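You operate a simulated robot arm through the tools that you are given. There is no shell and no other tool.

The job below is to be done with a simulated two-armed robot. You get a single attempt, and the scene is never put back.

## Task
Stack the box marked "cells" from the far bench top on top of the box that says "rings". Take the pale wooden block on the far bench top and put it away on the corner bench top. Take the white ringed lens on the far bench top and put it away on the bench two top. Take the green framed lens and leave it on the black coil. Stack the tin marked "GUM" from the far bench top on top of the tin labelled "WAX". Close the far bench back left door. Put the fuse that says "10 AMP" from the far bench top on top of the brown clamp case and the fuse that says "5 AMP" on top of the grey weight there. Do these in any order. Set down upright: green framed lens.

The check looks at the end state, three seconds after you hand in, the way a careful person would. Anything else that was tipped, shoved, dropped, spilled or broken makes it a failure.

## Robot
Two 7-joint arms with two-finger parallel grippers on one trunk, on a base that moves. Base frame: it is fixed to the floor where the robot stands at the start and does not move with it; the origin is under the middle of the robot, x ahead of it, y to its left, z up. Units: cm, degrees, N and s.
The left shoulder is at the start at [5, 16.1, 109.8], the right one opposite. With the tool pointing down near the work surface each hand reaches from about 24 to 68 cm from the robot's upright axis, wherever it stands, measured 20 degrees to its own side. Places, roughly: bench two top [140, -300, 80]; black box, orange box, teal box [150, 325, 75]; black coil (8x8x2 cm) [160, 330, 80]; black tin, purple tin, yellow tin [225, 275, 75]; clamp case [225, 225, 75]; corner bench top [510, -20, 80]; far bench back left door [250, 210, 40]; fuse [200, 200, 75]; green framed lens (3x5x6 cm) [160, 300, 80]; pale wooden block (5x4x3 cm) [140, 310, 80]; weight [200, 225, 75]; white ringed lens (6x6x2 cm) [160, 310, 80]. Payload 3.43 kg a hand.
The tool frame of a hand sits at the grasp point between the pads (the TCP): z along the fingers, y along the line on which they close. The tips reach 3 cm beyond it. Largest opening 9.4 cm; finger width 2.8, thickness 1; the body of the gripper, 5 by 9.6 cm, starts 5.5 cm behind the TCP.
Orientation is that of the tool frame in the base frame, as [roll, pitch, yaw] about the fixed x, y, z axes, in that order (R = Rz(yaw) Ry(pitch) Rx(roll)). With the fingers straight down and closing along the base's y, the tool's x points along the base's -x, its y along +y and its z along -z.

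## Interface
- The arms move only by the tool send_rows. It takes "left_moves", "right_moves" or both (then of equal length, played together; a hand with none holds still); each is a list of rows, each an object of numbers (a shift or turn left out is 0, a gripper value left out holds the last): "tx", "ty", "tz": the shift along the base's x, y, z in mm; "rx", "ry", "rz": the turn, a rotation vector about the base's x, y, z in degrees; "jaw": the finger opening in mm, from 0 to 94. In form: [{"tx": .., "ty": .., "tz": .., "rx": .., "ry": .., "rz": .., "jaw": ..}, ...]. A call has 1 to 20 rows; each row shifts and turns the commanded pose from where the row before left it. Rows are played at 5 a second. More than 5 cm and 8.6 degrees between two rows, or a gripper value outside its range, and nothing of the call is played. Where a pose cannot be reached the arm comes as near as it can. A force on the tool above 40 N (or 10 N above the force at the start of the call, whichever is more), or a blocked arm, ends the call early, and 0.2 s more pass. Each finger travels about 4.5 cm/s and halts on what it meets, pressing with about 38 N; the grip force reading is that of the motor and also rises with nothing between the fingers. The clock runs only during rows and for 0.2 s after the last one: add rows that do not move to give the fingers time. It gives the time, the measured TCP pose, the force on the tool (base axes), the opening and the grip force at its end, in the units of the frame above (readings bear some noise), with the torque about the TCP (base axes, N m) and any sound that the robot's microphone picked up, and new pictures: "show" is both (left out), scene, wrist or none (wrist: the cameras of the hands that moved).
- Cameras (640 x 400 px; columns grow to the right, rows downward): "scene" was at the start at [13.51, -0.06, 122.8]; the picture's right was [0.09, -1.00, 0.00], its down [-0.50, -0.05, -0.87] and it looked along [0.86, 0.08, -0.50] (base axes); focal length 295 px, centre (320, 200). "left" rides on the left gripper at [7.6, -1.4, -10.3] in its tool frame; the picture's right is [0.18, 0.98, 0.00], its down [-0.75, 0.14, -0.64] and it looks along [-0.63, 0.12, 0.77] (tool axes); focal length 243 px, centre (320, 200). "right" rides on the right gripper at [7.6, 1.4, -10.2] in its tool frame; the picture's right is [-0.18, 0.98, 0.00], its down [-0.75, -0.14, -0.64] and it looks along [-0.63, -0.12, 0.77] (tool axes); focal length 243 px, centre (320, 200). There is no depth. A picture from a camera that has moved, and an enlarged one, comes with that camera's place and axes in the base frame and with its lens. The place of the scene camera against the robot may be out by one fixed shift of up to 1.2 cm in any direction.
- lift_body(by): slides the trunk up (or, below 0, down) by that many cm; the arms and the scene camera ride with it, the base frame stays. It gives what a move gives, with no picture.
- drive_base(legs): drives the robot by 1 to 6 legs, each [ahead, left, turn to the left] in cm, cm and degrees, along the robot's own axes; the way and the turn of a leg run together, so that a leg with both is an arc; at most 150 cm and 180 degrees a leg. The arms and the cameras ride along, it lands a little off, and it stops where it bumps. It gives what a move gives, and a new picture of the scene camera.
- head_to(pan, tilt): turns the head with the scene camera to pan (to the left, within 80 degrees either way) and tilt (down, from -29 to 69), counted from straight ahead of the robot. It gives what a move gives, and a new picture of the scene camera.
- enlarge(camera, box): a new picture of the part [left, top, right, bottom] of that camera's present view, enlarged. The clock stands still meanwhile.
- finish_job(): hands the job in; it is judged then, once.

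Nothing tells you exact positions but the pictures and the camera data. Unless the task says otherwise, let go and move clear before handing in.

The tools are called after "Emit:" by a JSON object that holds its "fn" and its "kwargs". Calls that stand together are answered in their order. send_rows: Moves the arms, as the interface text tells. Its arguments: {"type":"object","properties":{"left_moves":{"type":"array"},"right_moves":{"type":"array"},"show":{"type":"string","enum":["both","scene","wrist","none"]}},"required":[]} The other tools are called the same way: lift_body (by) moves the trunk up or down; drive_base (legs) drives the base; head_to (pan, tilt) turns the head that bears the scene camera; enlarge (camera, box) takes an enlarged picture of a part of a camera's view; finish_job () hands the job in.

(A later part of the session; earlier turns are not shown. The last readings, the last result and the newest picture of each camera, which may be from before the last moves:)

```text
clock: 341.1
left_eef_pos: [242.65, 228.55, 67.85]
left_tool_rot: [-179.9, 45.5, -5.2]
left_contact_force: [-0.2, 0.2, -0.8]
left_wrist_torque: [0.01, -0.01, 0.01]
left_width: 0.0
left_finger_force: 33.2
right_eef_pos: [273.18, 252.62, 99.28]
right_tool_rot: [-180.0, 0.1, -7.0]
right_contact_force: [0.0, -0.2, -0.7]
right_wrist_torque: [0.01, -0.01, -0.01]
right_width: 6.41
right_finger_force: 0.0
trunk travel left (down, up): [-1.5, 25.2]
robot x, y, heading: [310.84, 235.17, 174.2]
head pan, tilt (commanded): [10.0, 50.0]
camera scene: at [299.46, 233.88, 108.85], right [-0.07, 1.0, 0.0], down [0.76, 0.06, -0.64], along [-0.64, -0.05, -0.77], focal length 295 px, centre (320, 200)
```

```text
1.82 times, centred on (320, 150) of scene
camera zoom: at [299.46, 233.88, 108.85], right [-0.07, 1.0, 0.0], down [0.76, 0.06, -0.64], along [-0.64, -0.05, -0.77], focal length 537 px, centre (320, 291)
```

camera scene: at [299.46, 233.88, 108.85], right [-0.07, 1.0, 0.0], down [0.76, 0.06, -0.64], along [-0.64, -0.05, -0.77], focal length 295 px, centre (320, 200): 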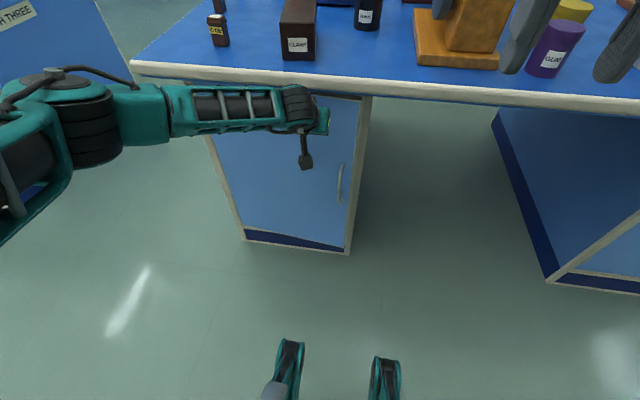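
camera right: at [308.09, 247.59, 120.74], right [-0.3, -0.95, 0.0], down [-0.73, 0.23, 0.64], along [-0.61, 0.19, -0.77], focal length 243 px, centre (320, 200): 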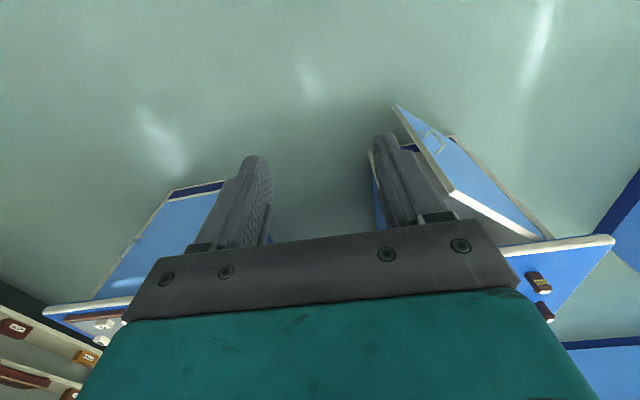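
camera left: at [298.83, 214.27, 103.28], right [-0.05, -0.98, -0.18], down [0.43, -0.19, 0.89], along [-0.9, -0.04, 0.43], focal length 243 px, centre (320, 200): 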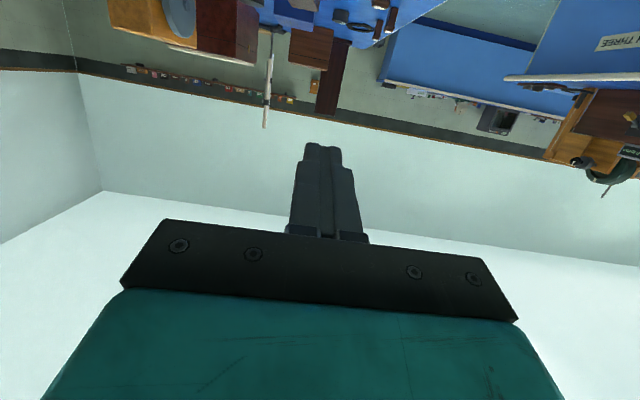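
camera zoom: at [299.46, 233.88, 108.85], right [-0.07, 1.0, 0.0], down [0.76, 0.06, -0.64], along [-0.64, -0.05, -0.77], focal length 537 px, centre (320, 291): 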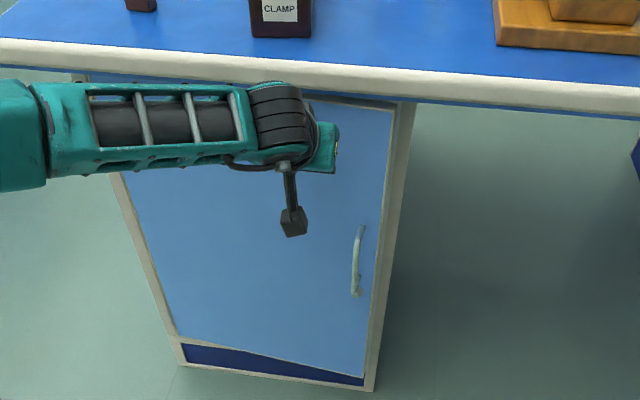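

Still a few degrees ajar with no resistance yet. Continuing the push in 8 mm steps.

Emit:
{"fn": "send_rows", "kwargs": {"left_moves": [{"tx": -8}, {"tx": -8}, {"tx": -8}, {}], "show": "scene"}}

Emit:
{"fn": "enlarge", "kwargs": {"camera": "scene", "box": [200, 40, 440, 260]}}

```text
clock: 342.2
left_eef_pos: [240.59, 228.69, 67.21]
left_tool_rot: [-179.9, 44.9, -5.5]
left_contact_force: [-0.3, 0.8, -0.1]
left_wrist_torque: [0.01, 0.05, -0.02]
left_width: 0.0
left_finger_force: 33.0
right_eef_pos: [273.15, 252.69, 99.42]
right_tool_rot: [179.9, 0.1, -6.8]
right_contact_force: [-0.4, 0.0, -0.2]
right_wrist_torque: [-0.02, -0.01, 0.0]
right_width: 6.41
right_finger_force: 0.0
trunk travel left (down, up): [-1.5, 25.2]
robot x, y, heading: [310.55, 235.21, 174.3]
head pan, tilt (commanded): [10.0, 50.0]
stopped in row 4 (left hand): the force on the tool passed its limit at 42 N (the readings are from after the stop); the commanded pose is now the measured one
camera scene: at [299.49, 233.88, 108.86], right [-0.07, 1.0, 0.0], down [0.76, 0.06, -0.64], along [-0.64, -0.05, -0.77], focal length 295 px, centre (320, 200)
```

scene: 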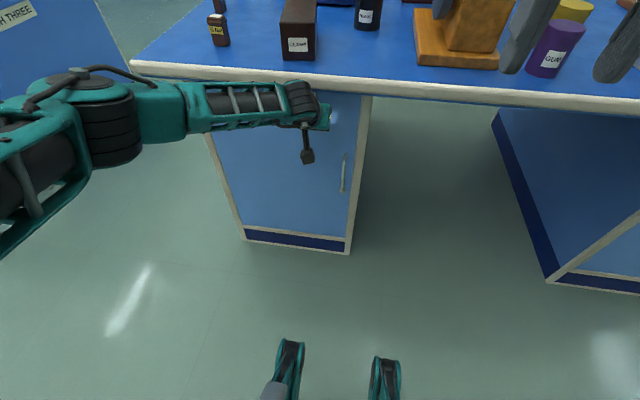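

```text
1.82 times, centred on (320, 150) of scene
camera zoom: at [299.49, 233.88, 108.86], right [-0.07, 1.0, 0.0], down [0.76, 0.06, -0.64], along [-0.64, -0.05, -0.77], focal length 537 px, centre (320, 291)
```

zoom: 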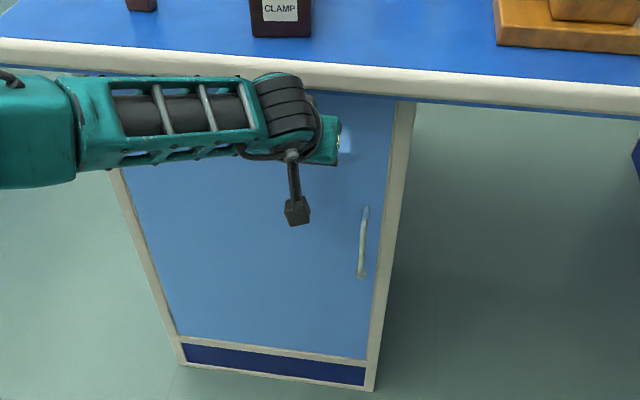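

The door shut flush and met its stop (42 N). Backing the hand off and re-checking the door.

Emit:
{"fn": "send_rows", "kwargs": {"left_moves": [{"tx": 20}, {"tx": 40}, {"tx": 40}, {"tx": 40}, {"tx": 40}, {}], "show": "scene"}}

Emit:
{"fn": "enlarge", "kwargs": {"camera": "scene", "box": [200, 40, 440, 260]}}

```text
clock: 343.6
left_eef_pos: [258.54, 228.64, 67.03]
left_tool_rot: [-179.8, 44.9, -5.3]
left_contact_force: [0.0, 0.3, 0.2]
left_wrist_torque: [0.02, 0.0, -0.01]
left_width: 0.02
left_finger_force: 32.6
right_eef_pos: [273.22, 252.76, 99.4]
right_tool_rot: [-179.9, 0.0, -7.0]
right_contact_force: [0.4, -0.1, -0.6]
right_wrist_torque: [0.0, 0.03, -0.04]
right_width: 6.44
right_finger_force: 0.0
trunk travel left (down, up): [-1.5, 25.2]
robot x, y, heading: [310.24, 234.9, 174.4]
head pan, tilt (commanded): [10.0, 50.0]
camera scene: at [299.52, 233.87, 108.86], right [-0.08, 1.0, 0.0], down [0.76, 0.06, -0.64], along [-0.64, -0.05, -0.77], focal length 295 px, centre (320, 200)
```

scene: 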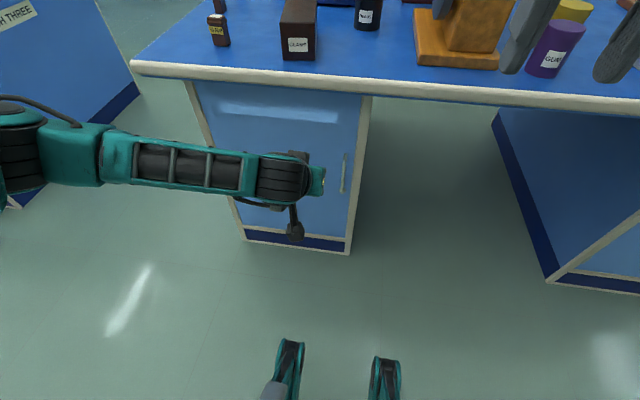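

```text
1.82 times, centred on (320, 150) of scene
camera zoom: at [299.52, 233.87, 108.86], right [-0.08, 1.0, 0.0], down [0.76, 0.06, -0.64], along [-0.64, -0.05, -0.77], focal length 537 px, centre (320, 291)
```

zoom: 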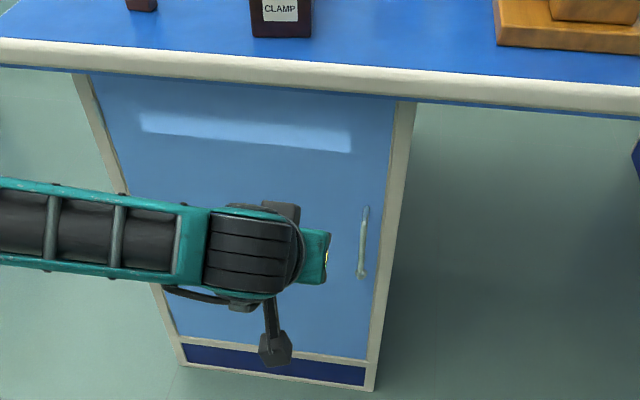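

Door stays closed. Now back off 15 cm, restore trunk height and the left hand's vertical pose, and survey the tabletop items.

Emit:
{"fn": "drive_base", "kwargs": {"legs": [[-18, 0, 0]]}}

Emit:
{"fn": "lift_body", "kwargs": {"by": 11}}

Emit:
{"fn": "send_rows", "kwargs": {"left_moves": [{"tz": 40}, {"tz": 45}, {"tz": 45}, {"tz": 45, "rx": -0.72, "ry": -7.5}, {"tz": 40, "rx": -0.72, "ry": -7.5}, {"tz": 40, "rx": -0.72, "ry": -7.5}, {"tz": 40, "rx": -0.72, "ry": -7.5}, {"tz": 20, "rx": -0.72, "ry": -7.5}, {"rx": -0.72, "ry": -7.5, "jaw": 60}, {"jaw": 60}, {}], "show": "none"}}

Emit:
{"fn": "head_to", "kwargs": {"pan": 0, "tilt": 30}}

Emit:
{"fn": "enlarge", "kwargs": {"camera": "scene", "box": [100, 60, 420, 260]}}

```text
clock: 345.2
left_eef_pos: [276.67, 226.87, 67.04]
left_tool_rot: [-179.9, 44.9, -5.5]
left_contact_force: [0.3, 0.3, -0.3]
left_wrist_torque: [-0.03, -0.01, 0.01]
left_width: 0.0
left_finger_force: 33.1
right_eef_pos: [291.38, 250.87, 99.47]
right_tool_rot: [-179.9, 0.1, -6.9]
right_contact_force: [-0.2, -0.4, -0.7]
right_wrist_torque: [0.04, 0.02, 0.03]
right_width: 6.4
right_finger_force: 0.1
trunk travel left (down, up): [-1.5, 25.2]
robot x, y, heading: [328.89, 233.24, 174.5]
head pan, tilt (commanded): [10.0, 50.0]
camera scene: at [317.61, 232.07, 108.86], right [-0.07, 1.0, 0.0], down [0.76, 0.06, -0.64], along [-0.64, -0.05, -0.77], focal length 295 px, centre (320, 200)
```

scene: 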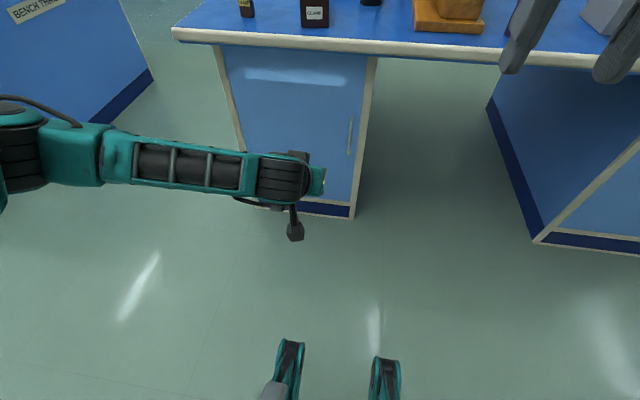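

```text
clock: 346.6
left_eef_pos: [276.71, 226.81, 78.06]
left_tool_rot: [-180.0, 44.9, -5.5]
left_contact_force: [0.4, 0.0, -0.1]
left_wrist_torque: [0.0, 0.01, 0.0]
left_width: 0.01
left_finger_force: 33.1
right_eef_pos: [291.33, 250.99, 110.33]
right_tool_rot: [-180.0, 0.0, -7.0]
right_contact_force: [0.3, -1.1, 0.7]
right_wrist_torque: [0.02, 0.02, -0.01]
right_width: 6.38
right_finger_force: 0.2
trunk travel left (down, up): [-12.5, 14.2]
robot x, y, heading: [328.66, 233.48, 174.5]
head pan, tilt (commanded): [10.0, 50.0]
```

```text
clock: 349.0
left_eef_pos: [276.68, 226.86, 109.58]
left_tool_rot: [-180.0, -0.4, -5.4]
left_contact_force: [-0.3, -0.2, -0.2]
left_wrist_torque: [-0.02, 0.01, -0.02]
left_width: 5.97
left_finger_force: 0.1
right_eef_pos: [291.31, 250.9, 110.42]
right_tool_rot: [180.0, 0.1, -7.1]
right_contact_force: [-0.6, 0.2, -0.2]
right_wrist_torque: [0.01, 0.02, 0.01]
right_width: 6.38
right_finger_force: 0.1
trunk travel left (down, up): [-12.5, 14.2]
robot x, y, heading: [328.45, 232.94, 174.1]
head pan, tilt (commanded): [10.0, 50.0]
```

```text
clock: 349.8
left_eef_pos: [276.79, 226.81, 109.57]
left_tool_rot: [-179.8, -0.4, -5.6]
left_contact_force: [0.0, 1.0, 0.6]
left_wrist_torque: [0.0, -0.01, 0.0]
left_width: 6.0
left_finger_force: 0.1
right_eef_pos: [291.35, 250.94, 110.28]
right_tool_rot: [180.0, 0.1, -7.0]
right_contact_force: [0.5, -1.2, 0.8]
right_wrist_torque: [-0.01, 0.04, -0.01]
right_width: 6.41
right_finger_force: 0.1
trunk travel left (down, up): [-12.5, 14.2]
robot x, y, heading: [328.93, 232.94, 174.5]
head pan, tilt (commanded): [0.0, 30.0]
camera scene: at [316.29, 233.54, 122.8], right [0.1, 0.99, 0.0], down [0.5, -0.05, -0.87], along [-0.86, 0.09, -0.5], focal length 295 px, centre (320, 200)
```

scene: 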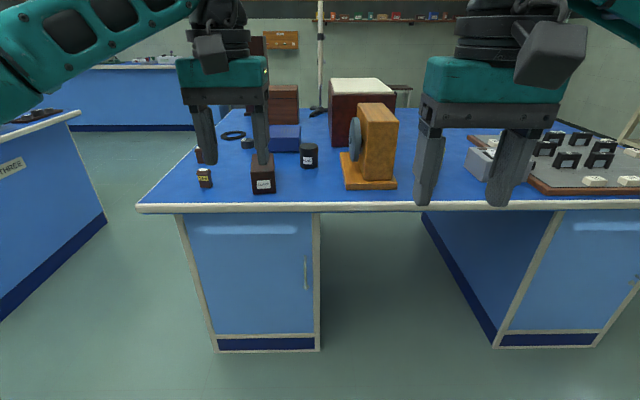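

```text
2.00 times, centred on (260, 160) of scene
camera zoom: at [316.29, 233.54, 122.8], right [0.1, 0.99, 0.0], down [0.5, -0.05, -0.87], along [-0.86, 0.09, -0.5], focal length 590 px, centre (440, 280)
```

zoom: 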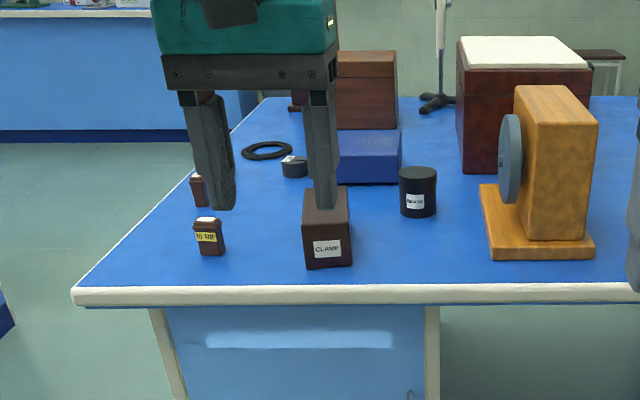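

Door closed. I'll read the labels before planning: zoom on the fuses/weight area and on the tins.

Emit:
{"fn": "enlarge", "kwargs": {"camera": "scene", "box": [280, 130, 360, 180]}}

Emit:
{"fn": "enlarge", "kwargs": {"camera": "scene", "box": [180, 120, 300, 200]}}

Emit:
{"fn": "drive_base", "kwargs": {"legs": [[0, -45, 0]]}}

Emit:
{"fn": "enlarge", "kwargs": {"camera": "scene", "box": [160, 80, 480, 280]}}

```text
8.00 times, centred on (320, 155) of scene
camera zoom: at [316.29, 233.54, 122.8], right [0.1, 0.99, 0.0], down [0.5, -0.05, -0.87], along [-0.86, 0.09, -0.5], focal length 2361 px, centre (320, 560)
```

zoom: 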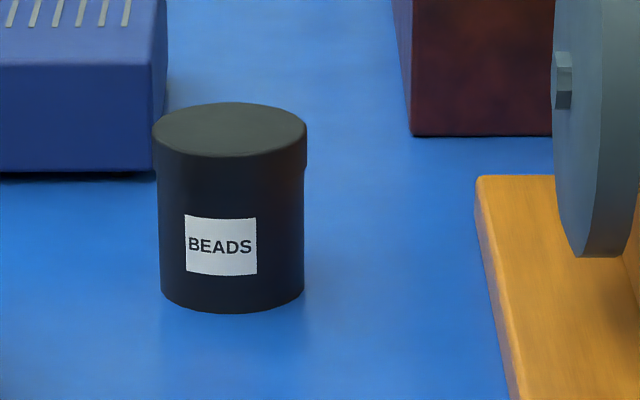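

```text
5.00 times, centred on (240, 160) of scene
camera zoom: at [316.29, 233.54, 122.8], right [0.1, 0.99, 0.0], down [0.5, -0.05, -0.87], along [-0.86, 0.09, -0.5], focal length 1476 px, centre (720, 400)
```

zoom: 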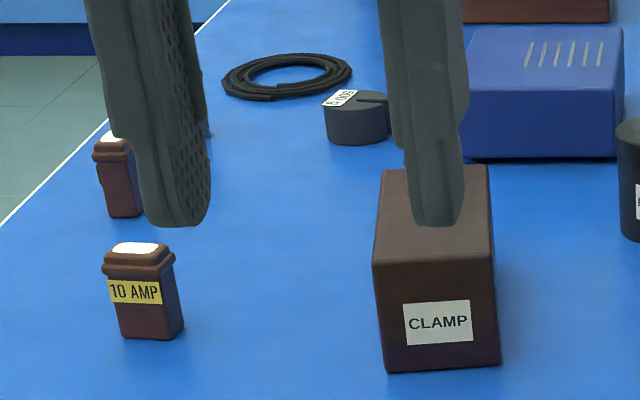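

```text
clock: 354.3
left_eef_pos: [281.11, 272.06, 109.51]
left_tool_rot: [-180.0, -0.3, -5.4]
left_contact_force: [0.1, 0.0, 0.4]
left_wrist_torque: [0.02, 0.02, -0.01]
left_width: 6.0
left_finger_force: 0.0
right_eef_pos: [295.94, 296.26, 110.28]
right_tool_rot: [-179.9, 0.0, -6.9]
right_contact_force: [-0.2, -0.4, -0.2]
right_wrist_torque: [-0.03, -0.01, -0.01]
right_width: 6.39
right_finger_force: 0.0
trunk travel left (down, up): [-12.5, 14.2]
robot x, y, heading: [333.41, 278.48, 174.5]
head pan, tilt (commanded): [0.0, 30.0]
camera scene: at [320.81, 278.8, 122.81], right [0.1, 1.0, 0.0], down [0.5, -0.05, -0.87], along [-0.86, 0.09, -0.5], focal length 295 px, centre (320, 200)
```

scene: 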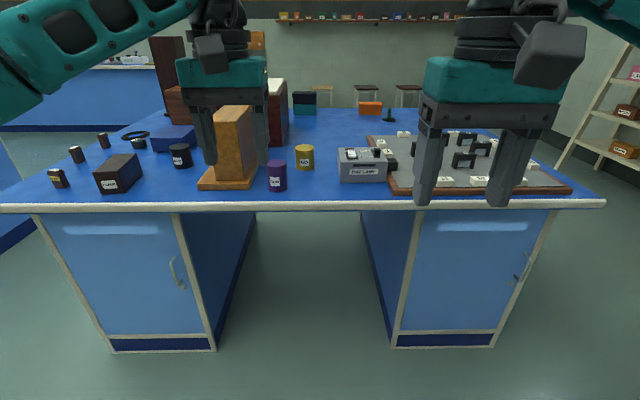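

```text
2.00 times, centred on (320, 180) of scene
camera zoom: at [320.81, 278.8, 122.81], right [0.1, 1.0, 0.0], down [0.5, -0.05, -0.87], along [-0.86, 0.09, -0.5], focal length 590 px, centre (320, 240)
```

zoom: 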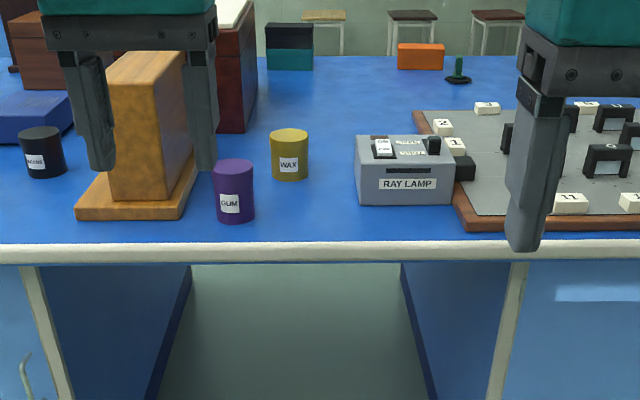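

Labels: purple = GUM (≈[237, 273]), yellow = WAX (≈[222, 282]), black = BEADS. I'll use the right hand for GUM→WAX (keeps away from the tall wooden instrument on the left). First retract the left hand, then drive into the kneehole.

Emit:
{"fn": "send_rows", "kwargs": {"left_moves": [{"tx": 40, "ty": -15}, {"tx": 40, "ty": -20}, {"tx": 40, "ty": -20}, {"tx": 40, "ty": -20}, {"tx": 40, "ty": -15}, {"tx": 20}, {}], "right_moves": [{"jaw": 85, "tz": 20}, {}, {}, {}, {}, {}, {}], "show": "none"}}

Emit:
{"fn": "drive_base", "kwargs": {"legs": [[50, 10, 0]]}}

Emit:
{"fn": "head_to", "kwargs": {"pan": 0, "tilt": 42}}

Emit:
{"fn": "enlarge", "kwargs": {"camera": "right", "box": [0, 0, 640, 400]}}

```text
clock: 355.9
left_eef_pos: [303.28, 263.17, 109.64]
left_tool_rot: [-179.9, -0.2, -5.4]
left_contact_force: [0.1, 0.9, 0.2]
left_wrist_torque: [0.01, -0.03, 0.02]
left_width: 6.01
left_finger_force: 0.1
right_eef_pos: [295.9, 296.16, 112.37]
right_tool_rot: [180.0, 0.1, -7.0]
right_contact_force: [0.5, 0.4, -0.4]
right_wrist_torque: [0.01, -0.02, 0.0]
right_width: 8.5
right_finger_force: 0.0
trunk travel left (down, up): [-12.5, 14.2]
robot x, y, heading: [333.18, 278.31, 174.6]
head pan, tilt (commanded): [0.0, 30.0]
```

```text
clock: 358.9
left_eef_pos: [253.16, 258.52, 109.55]
left_tool_rot: [-179.8, -0.4, -5.9]
left_contact_force: [0.5, 0.2, -0.9]
left_wrist_torque: [0.01, -0.02, -0.02]
left_width: 5.99
left_finger_force: 0.1
right_eef_pos: [245.95, 291.65, 112.33]
right_tool_rot: [-180.0, 0.1, -7.3]
right_contact_force: [0.0, -0.4, -0.2]
right_wrist_torque: [0.02, 0.01, 0.01]
right_width: 8.48
right_finger_force: 0.0
trunk travel left (down, up): [-12.5, 14.2]
robot x, y, heading: [283.0, 273.71, 173.8]
head pan, tilt (commanded): [0.0, 30.0]
camera scene: at [270.77, 274.07, 122.8], right [0.11, 0.99, 0.0], down [0.5, -0.05, -0.87], along [-0.86, 0.09, -0.5], focal length 295 px, centre (320, 200)
```

scene: 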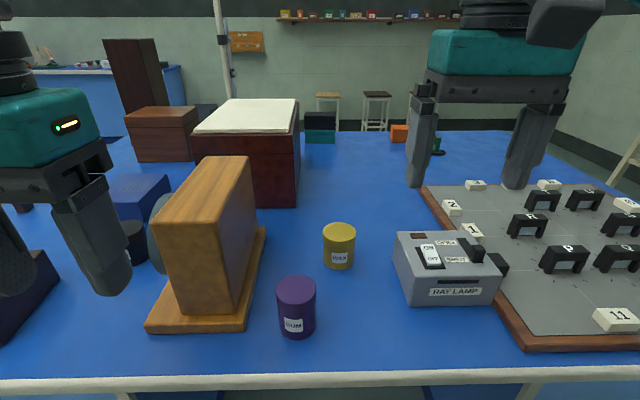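

```text
clock: 359.6
left_eef_pos: [253.09, 258.61, 109.57]
left_tool_rot: [-179.9, -0.2, -5.7]
left_contact_force: [0.3, -0.1, 0.3]
left_wrist_torque: [0.0, -0.01, -0.01]
left_width: 6.0
left_finger_force: 0.1
right_eef_pos: [246.05, 291.67, 112.31]
right_tool_rot: [-180.0, 0.1, -7.3]
right_contact_force: [0.5, -0.2, -0.4]
right_wrist_torque: [0.0, -0.02, -0.01]
right_width: 8.49
right_finger_force: 0.1
trunk travel left (down, up): [-12.5, 14.2]
robot x, y, heading: [283.09, 273.42, 174.1]
head pan, tilt (commanded): [0.0, 42.0]
camera scene: at [271.48, 274.0, 120.98], right [0.11, 0.99, 0.0], down [0.67, -0.07, -0.74], along [-0.74, 0.08, -0.67], focal length 295 px, centre (320, 200)
```

scene: 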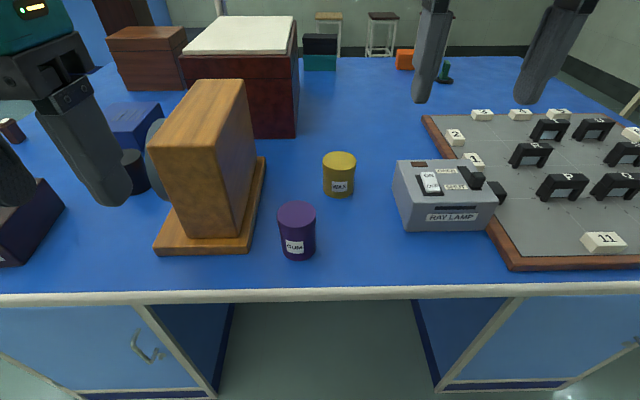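

```text
1.00 times, centred on (320, 200) of right (not enlarged: the box is as wide or as high as the picture)
camera zoom: at [253.34, 289.22, 122.74], right [-0.31, -0.95, 0.0], down [-0.73, 0.24, 0.64], along [-0.61, 0.2, -0.77], focal length 243 px, centre (320, 200)
```

zoom: 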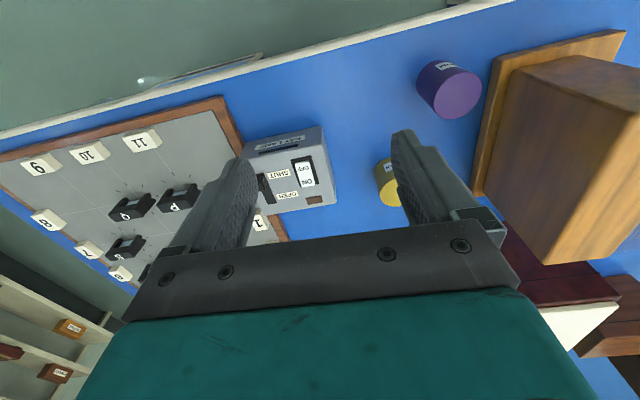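

GUM ≈[239.5, 272.7] (≈9 tall), WAX ≈[223.6, 282.2] (≈7.5 tall). Moving the right hand over GUM, left hand out of the way.

Emit:
{"fn": "send_rows", "kwargs": {"left_moves": [{"tx": 35, "ty": -20}, {"tx": 35, "ty": -20}, {}, {}, {}, {}, {}], "right_moves": [{}, {"ty": -40}, {"ty": -45}, {"ty": -45}, {"ty": -45}, {"tx": -20, "tz": -40}, {}], "show": "both"}}

Emit:
{"fn": "enlarge", "kwargs": {"camera": "right", "box": [200, 0, 440, 150]}}

```text
clock: 361.2
left_eef_pos: [260.15, 254.68, 109.37]
left_tool_rot: [-180.0, -0.3, -5.9]
left_contact_force: [-0.2, 0.2, -0.3]
left_wrist_torque: [-0.01, -0.03, 0.01]
left_width: 5.99
left_finger_force: 0.1
right_eef_pos: [244.21, 273.99, 108.54]
right_tool_rot: [-180.0, 0.1, -7.2]
right_contact_force: [0.0, -0.2, 0.2]
right_wrist_torque: [0.01, -0.02, 0.01]
right_width: 8.47
right_finger_force: 0.2
trunk travel left (down, up): [-12.5, 14.2]
robot x, y, heading: [283.35, 273.81, 174.1]
head pan, tilt (commanded): [0.0, 42.0]
camera scene: at [271.49, 274.0, 120.98], right [0.11, 0.99, 0.0], down [0.67, -0.07, -0.74], along [-0.74, 0.08, -0.67], focal length 295 px, centre (320, 200)
camera right: at [251.54, 271.6, 118.76], right [-0.31, -0.95, 0.0], down [-0.73, 0.24, 0.64], along [-0.61, 0.2, -0.77], focal length 243 px, centre (320, 200)
camera left: at [267.8, 255.46, 119.8], right [0.08, -1.0, 0.0], down [-0.77, -0.06, 0.64], along [-0.64, -0.05, -0.77], focal length 243 px, centre (320, 200)
```

scene: 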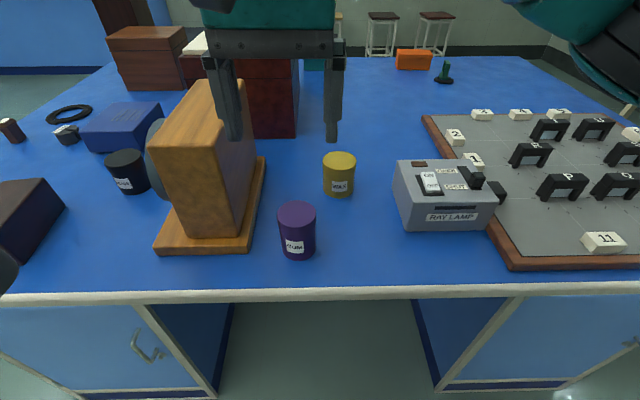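
right: 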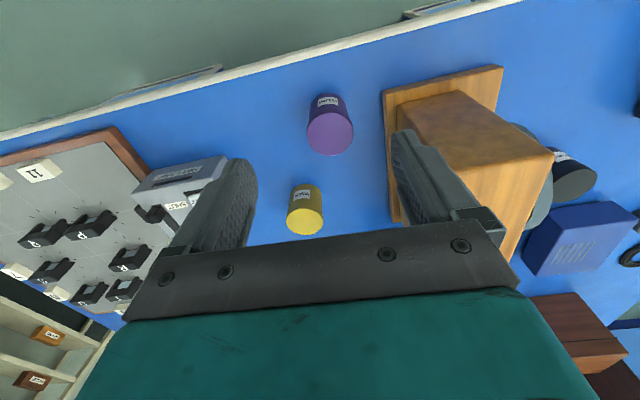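
left: 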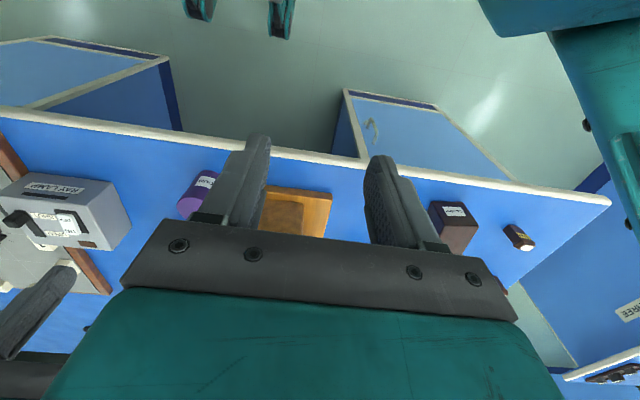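

```text
2.67 times, centred on (320, 75) of right
camera zoom: at [251.54, 271.6, 118.76], right [-0.31, -0.95, 0.0], down [-0.73, 0.24, 0.64], along [-0.61, 0.2, -0.77], focal length 647 px, centre (320, 533)
```

zoom: 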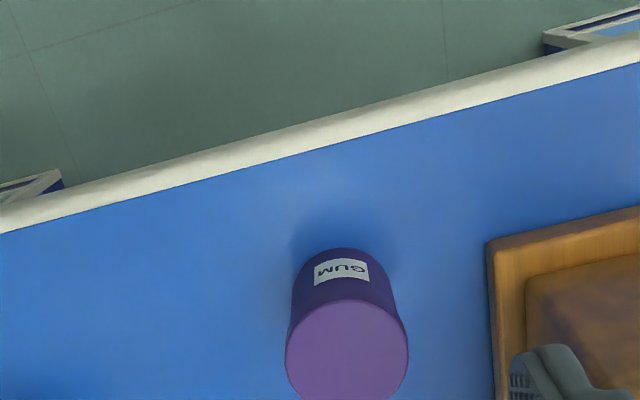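

Right-wrist view puts GUM's top centre at ≈[238.2, 274.5], ~6 cm across. Moving over it and down to z≈98 for a refined look.

Emit:
{"fn": "send_rows", "kwargs": {"right_moves": [{"tx": -30, "ty": 3, "tz": -20}, {"tx": -30, "ty": 2, "tz": -30}, {"tz": -40}, {}, {}], "show": "wrist"}}

Emit:
{"fn": "enlarge", "kwargs": {"camera": "right", "box": [200, 40, 440, 190]}}

Emit:
{"fn": "enlarge", "kwargs": {"camera": "scene", "box": [200, 120, 400, 270]}}

```text
clock: 362.4
left_eef_pos: [260.11, 254.72, 109.52]
left_tool_rot: [-179.9, -0.1, -5.9]
left_contact_force: [0.5, 0.4, -0.2]
left_wrist_torque: [-0.01, -0.01, -0.03]
left_width: 6.02
left_finger_force: 0.0
right_eef_pos: [237.97, 274.65, 99.78]
right_tool_rot: [180.0, 0.1, -7.3]
right_contact_force: [-0.4, -0.1, 0.1]
right_wrist_torque: [-0.01, -0.01, -0.01]
right_width: 8.51
right_finger_force: 0.0
trunk travel left (down, up): [-12.5, 14.2]
robot x, y, heading: [283.36, 273.4, 174.1]
head pan, tilt (commanded): [0.0, 42.0]
camera right: at [245.38, 272.21, 109.97], right [-0.31, -0.95, 0.0], down [-0.73, 0.24, 0.64], along [-0.61, 0.2, -0.77], focal length 243 px, centre (320, 200)
```

right: 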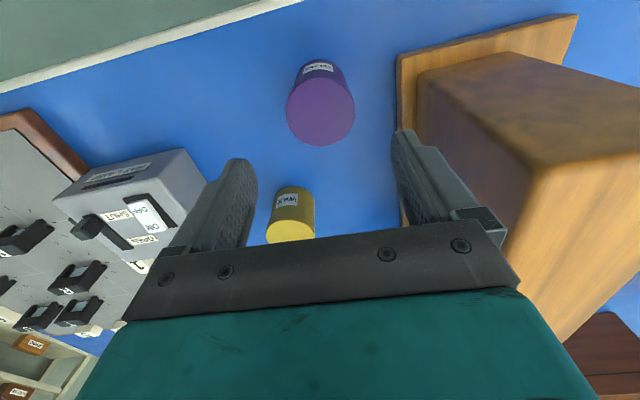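

```text
2.67 times, centred on (320, 115) of right
camera zoom: at [245.38, 272.21, 109.97], right [-0.31, -0.95, 0.0], down [-0.73, 0.24, 0.64], along [-0.61, 0.2, -0.77], focal length 647 px, centre (320, 427)
```

zoom: 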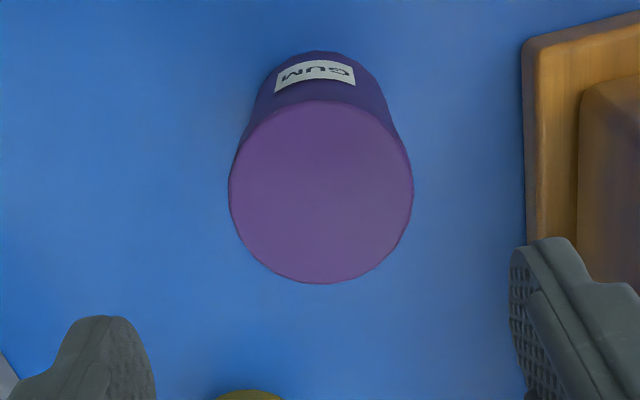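

```text
2.67 times, centred on (300, 195) of scene
camera zoom: at [271.48, 274.0, 120.98], right [0.11, 0.99, 0.0], down [0.67, -0.07, -0.74], along [-0.74, 0.08, -0.67], focal length 787 px, centre (373, 213)
```

zoom: 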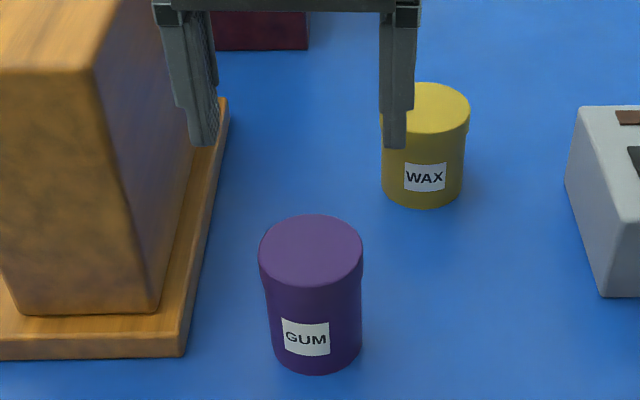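

Directly over GUM (finger clears the wooden base by ~2 cm). Descending to z≈86 and closing.

Emit:
{"fn": "send_rows", "kwargs": {"right_moves": [{"tz": -45}, {"tz": -45}, {"tz": -45}, {}], "show": "wrist"}}

Emit:
{"fn": "enlarge", "kwargs": {"camera": "scene", "box": [200, 120, 400, 270]}}

```text
clock: 363.4
left_eef_pos: [260.1, 254.76, 109.63]
left_tool_rot: [-179.9, -0.2, -5.8]
left_contact_force: [0.7, 0.0, -0.1]
left_wrist_torque: [0.0, 0.03, 0.02]
left_width: 6.01
left_finger_force: 0.0
right_eef_pos: [237.94, 274.5, 86.13]
right_tool_rot: [179.9, 0.1, -7.3]
right_contact_force: [0.0, -0.4, 0.0]
right_wrist_torque: [0.02, 0.01, -0.02]
right_width: 8.49
right_finger_force: 0.1
trunk travel left (down, up): [-12.5, 14.2]
robot x, y, heading: [283.48, 273.54, 174.0]
head pan, tilt (commanded): [0.0, 42.0]
camera right: at [245.29, 272.23, 96.37], right [-0.31, -0.95, 0.0], down [-0.73, 0.24, 0.64], along [-0.61, 0.2, -0.77], focal length 243 px, centre (320, 200)
```

right: 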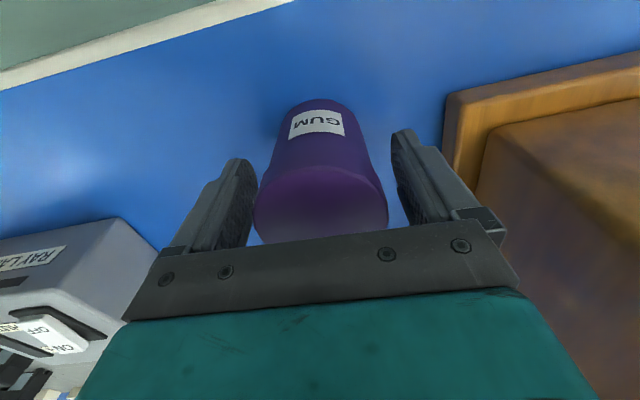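

```text
2.67 times, centred on (300, 195) of scene
camera zoom: at [271.48, 274.0, 120.98], right [0.11, 0.99, 0.0], down [0.67, -0.07, -0.74], along [-0.74, 0.08, -0.67], focal length 787 px, centre (373, 213)
```

zoom: 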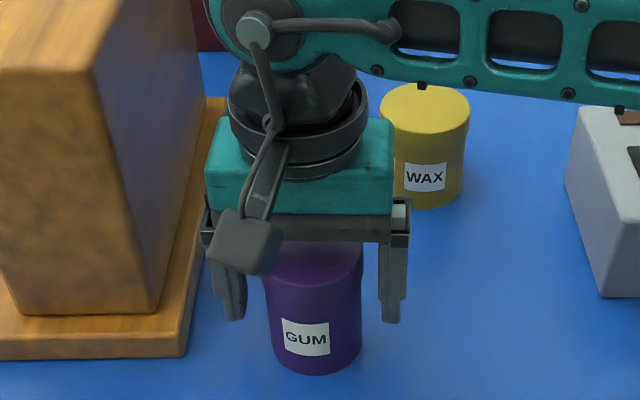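

Fingers straddle GUM. Closing and lifting.

Emit:
{"fn": "send_rows", "kwargs": {"right_moves": [{"jaw": 50}, {"jaw": 45}, {"jaw": 45}, {"jaw": 45}, {"tz": 35}, {"tz": 45}, {"tz": 45}, {"tz": 20}, {}], "show": "wrist"}}

Emit:
{"fn": "enlarge", "kwargs": {"camera": "scene", "box": [200, 90, 400, 240]}}

```text
clock: 365.4
left_eef_pos: [260.11, 254.78, 109.48]
left_tool_rot: [-179.9, -0.3, -5.8]
left_contact_force: [0.9, -0.4, -0.1]
left_wrist_torque: [-0.01, 0.0, -0.02]
left_width: 6.0
left_finger_force: 0.1
right_eef_pos: [238.01, 274.71, 100.44]
right_tool_rot: [-180.0, 0.1, -7.3]
right_contact_force: [0.7, 0.2, -1.1]
right_wrist_torque: [-0.02, -0.01, 0.0]
right_width: 6.17
right_finger_force: 38.4
trunk travel left (down, up): [-12.5, 14.2]
robot x, y, heading: [282.96, 273.37, 173.9]
head pan, tilt (commanded): [0.0, 42.0]
camera right: at [245.38, 272.21, 110.81], right [-0.31, -0.95, 0.0], down [-0.73, 0.24, 0.64], along [-0.61, 0.2, -0.77], focal length 243 px, centre (320, 200)
```

right: 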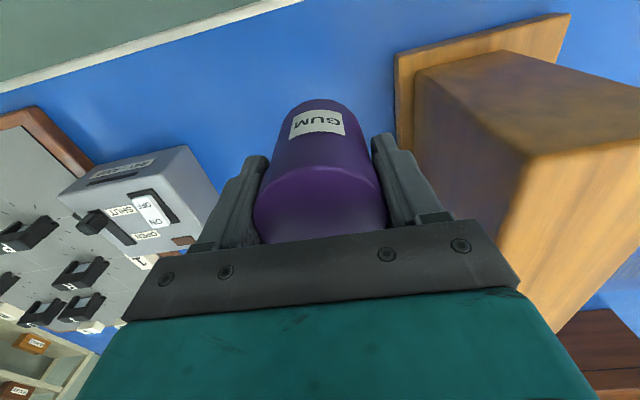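

```text
2.67 times, centred on (300, 165) of scene
camera zoom: at [271.47, 274.0, 120.98], right [0.11, 0.99, 0.0], down [0.67, -0.07, -0.74], along [-0.74, 0.08, -0.67], focal length 787 px, centre (373, 293)
```

zoom: 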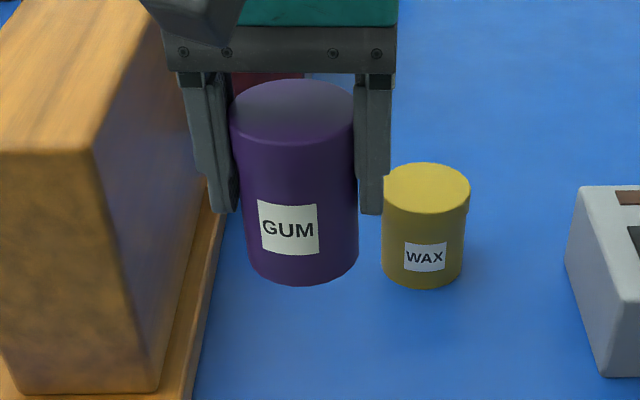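

GUM is held (6.17 cm). WAX's centre triangulates to ≈[223.3, 283.9]. Moving GUM over it at a safe height and checking alignment.

Emit:
{"fn": "send_rows", "kwargs": {"right_moves": [{"tx": -20, "ty": 20, "tz": 10}, {"tx": -30, "ty": 20}, {"tx": -35, "ty": 20}, {"tx": -35, "ty": 20}, {"tx": -26, "ty": 11}, {}, {}], "show": "both"}}

Emit:
{"fn": "enlarge", "kwargs": {"camera": "scene", "box": [240, 60, 440, 210]}}

```text
clock: 367.0
left_eef_pos: [260.09, 254.7, 109.5]
left_tool_rot: [180.0, -0.4, -5.9]
left_contact_force: [0.0, -1.4, 0.0]
left_wrist_torque: [-0.01, 0.01, -0.02]
left_width: 6.02
left_finger_force: 0.0
right_eef_pos: [223.17, 283.6, 101.31]
right_tool_rot: [-179.9, 0.1, -7.4]
right_contact_force: [0.4, 0.5, -1.8]
right_wrist_torque: [-0.02, 0.06, 0.01]
right_width: 6.2
right_finger_force: 37.5
trunk travel left (down, up): [-12.5, 14.2]
robot x, y, heading: [282.99, 273.86, 174.0]
head pan, tilt (commanded): [0.0, 42.0]
camera scene: at [271.47, 274.0, 120.98], right [0.11, 0.99, 0.0], down [0.67, -0.07, -0.74], along [-0.74, 0.08, -0.67], focal length 295 px, centre (320, 200)
camera right: at [230.61, 281.22, 111.68], right [-0.31, -0.95, 0.0], down [-0.73, 0.24, 0.64], along [-0.61, 0.2, -0.77], focal length 243 px, centre (320, 200)
```

scene: 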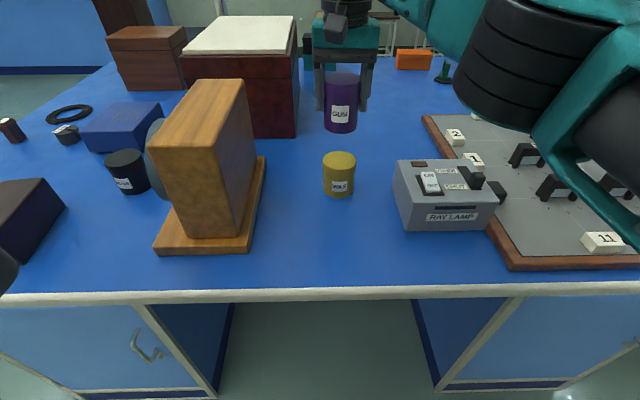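
right: 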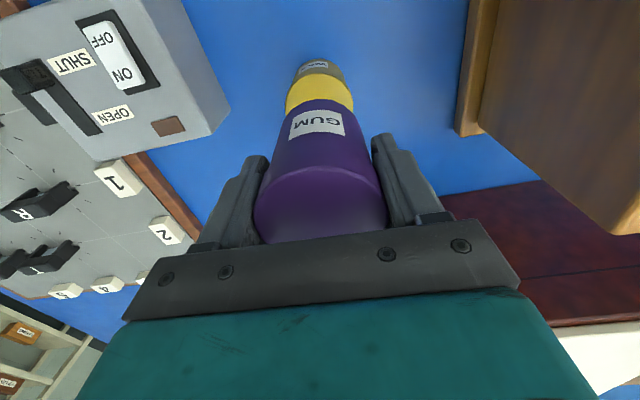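

```text
2.67 times, centred on (340, 135) of scene
camera zoom: at [271.47, 274.0, 120.98], right [0.11, 0.99, 0.0], down [0.67, -0.07, -0.74], along [-0.74, 0.08, -0.67], focal length 787 px, centre (267, 373)
```

zoom: 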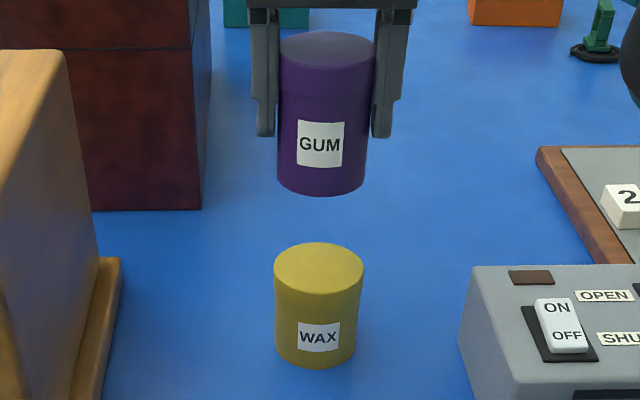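

Projections agree within ~4 mm. Lowering to just above WAX for a final check.

Emit:
{"fn": "send_rows", "kwargs": {"right_moves": [{"tz": -30}, {"tz": -28}, {}, {}], "show": "wrist"}}

Emit:
{"fn": "enlarge", "kwargs": {"camera": "scene", "box": [240, 60, 440, 210]}}

Emit:
{"fn": "enlarge", "kwargs": {"camera": "left", "box": [0, 0, 640, 400]}}

```text
clock: 368.0
left_eef_pos: [260.11, 254.74, 109.48]
left_tool_rot: [-179.9, -0.4, -5.9]
left_contact_force: [0.4, -0.4, 1.0]
left_wrist_torque: [0.01, -0.01, 0.03]
left_width: 6.0
left_finger_force: 0.1
right_eef_pos: [223.21, 283.75, 95.52]
right_tool_rot: [-180.0, 0.0, -7.3]
right_contact_force: [0.8, -0.2, -2.1]
right_wrist_torque: [0.0, -0.03, 0.04]
right_width: 6.19
right_finger_force: 37.6
trunk travel left (down, up): [-12.5, 14.2]
robot x, y, heading: [283.49, 273.25, 173.9]
head pan, tilt (commanded): [0.0, 42.0]
camera right: at [230.55, 281.35, 105.87], right [-0.31, -0.95, 0.0], down [-0.73, 0.24, 0.64], along [-0.61, 0.2, -0.77], focal length 243 px, centre (320, 200)
```

right: 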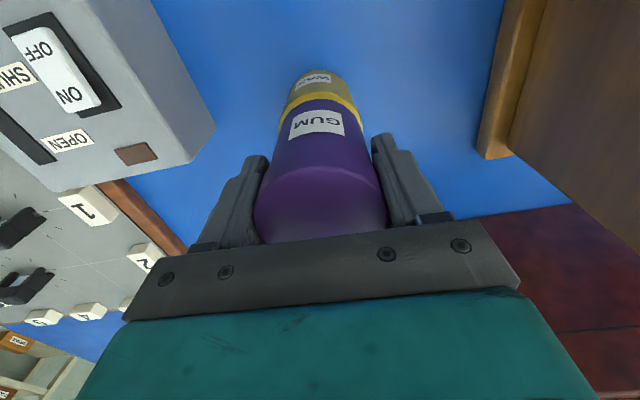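

```text
2.67 times, centred on (340, 135) of scene
camera zoom: at [271.47, 274.01, 120.98], right [0.11, 0.99, 0.0], down [0.67, -0.07, -0.74], along [-0.74, 0.08, -0.67], focal length 787 px, centre (267, 373)
```

zoom: 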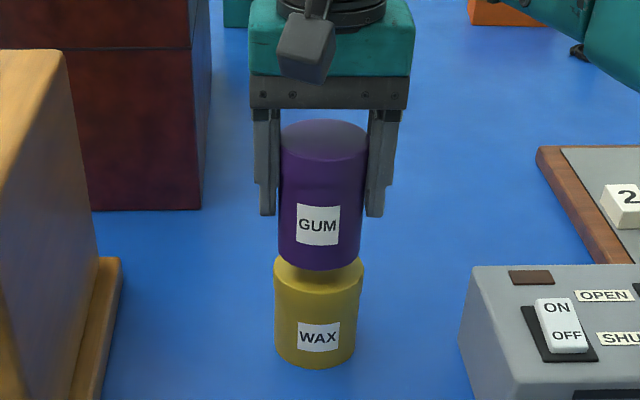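

```text
1.00 times, centred on (320, 200) of left (not enlarged: the box is as wide or as high as the picture)
camera zoom: at [267.78, 255.47, 119.79], right [0.08, -1.0, 0.0], down [-0.77, -0.06, 0.64], along [-0.64, -0.05, -0.77], focal length 243 px, centre (320, 200)
```

zoom: 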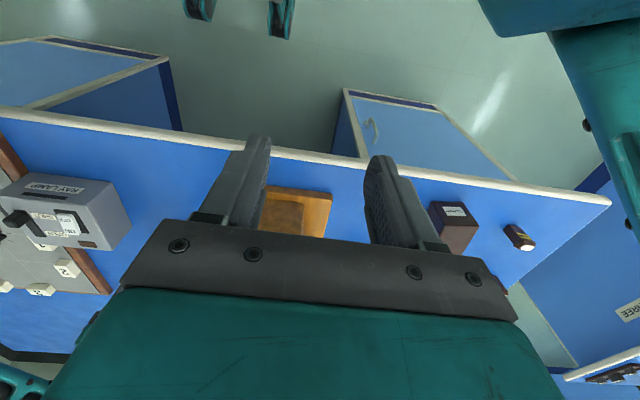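

Nicely aligned laterally. Shifting 2 mm toward me and lowering in small steps to contact.

Emit:
{"fn": "send_rows", "kwargs": {"right_moves": [{"tx": 2, "tz": -8}, {}, {"tz": -4}, {}, {"tz": -3}, {}, {"tz": -3}, {}, {"tz": -2}, {}, {"tz": -2}, {}], "show": "none"}}

Emit:
{"fn": "enlarge", "kwargs": {"camera": "scene", "box": [280, 90, 400, 210]}}

```text
clock: 370.6
left_eef_pos: [260.04, 254.76, 109.48]
left_tool_rot: [-179.9, -0.4, -6.0]
left_contact_force: [0.3, 0.6, 0.6]
left_wrist_torque: [0.02, 0.01, -0.02]
left_width: 6.01
left_finger_force: 0.0
right_eef_pos: [223.58, 283.56, 93.56]
right_tool_rot: [-180.0, 0.3, -7.3]
right_contact_force: [-3.5, 1.0, 9.6]
right_wrist_torque: [0.09, 0.1, -0.01]
right_width: 6.13
right_finger_force: 37.9
trunk travel left (down, up): [-12.5, 14.2]
robot x, y, heading: [283.14, 273.48, 174.1]
head pan, tilt (commanded): [0.0, 42.0]
```

```text
3.33 times, centred on (340, 150) of scene
camera zoom: at [271.54, 273.99, 121.0], right [0.11, 0.99, 0.0], down [0.66, -0.07, -0.74], along [-0.74, 0.08, -0.67], focal length 984 px, centre (253, 367)
```

zoom: 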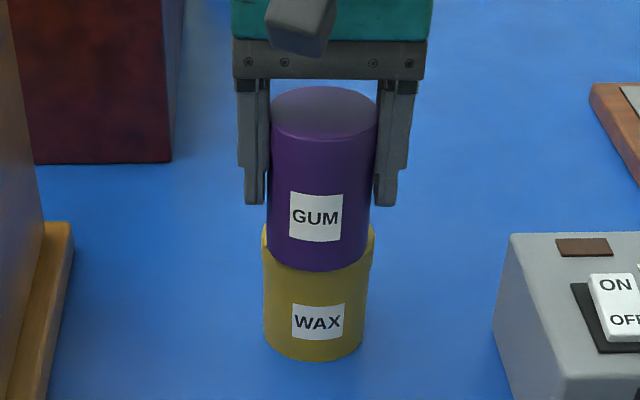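

GUM rests on WAX (contact ~10 N at z 93.6, centred). Releasing and rising.

Emit:
{"fn": "send_rows", "kwargs": {"right_moves": [{"tz": 1}, {"jaw": 68}, {"jaw": 80}, {"jaw": 84}, {}, {"tz": 30}, {"tz": 40}, {"tz": 40}, {"tz": 30}, {}], "show": "wrist"}}

Emit:
{"fn": "enlarge", "kwargs": {"camera": "scene", "box": [280, 90, 400, 210]}}

```text
clock: 372.8
left_eef_pos: [260.08, 254.69, 109.42]
left_tool_rot: [-179.8, -0.3, -5.9]
left_contact_force: [0.5, 0.2, 0.5]
left_wrist_torque: [0.02, 0.03, -0.02]
left_width: 5.99
left_finger_force: 0.0
right_eef_pos: [224.71, 284.17, 107.67]
right_tool_rot: [-179.9, 0.1, -7.3]
right_contact_force: [-0.3, -0.6, 0.3]
right_wrist_torque: [0.0, -0.01, -0.04]
right_width: 8.4
right_finger_force: 0.1
right hand out of reach, approached as far as the arm can: row 9
trunk travel left (down, up): [-12.5, 14.2]
robot x, y, heading: [283.16, 273.99, 174.1]
head pan, tilt (commanded): [0.0, 42.0]
camera right: at [232.11, 281.66, 118.01], right [-0.31, -0.95, 0.0], down [-0.73, 0.24, 0.64], along [-0.61, 0.2, -0.77], focal length 243 px, centre (320, 200)
```

right: 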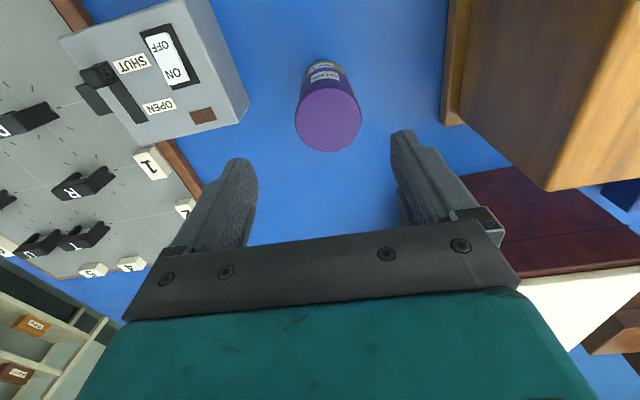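

```text
3.33 times, centred on (340, 150) of scene
camera zoom: at [271.46, 274.02, 120.97], right [0.11, 0.99, 0.0], down [0.67, -0.07, -0.74], along [-0.74, 0.08, -0.67], focal length 984 px, centre (253, 367)
```

zoom: 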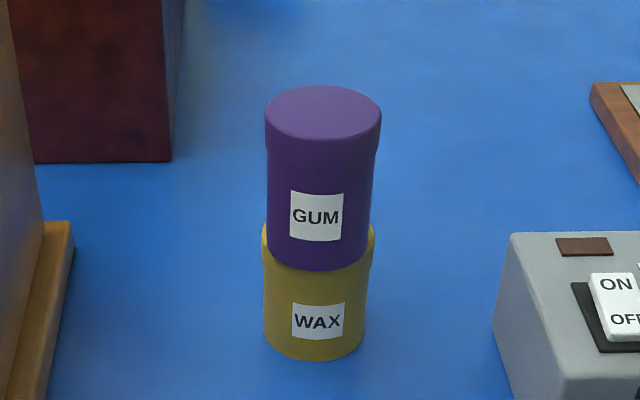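

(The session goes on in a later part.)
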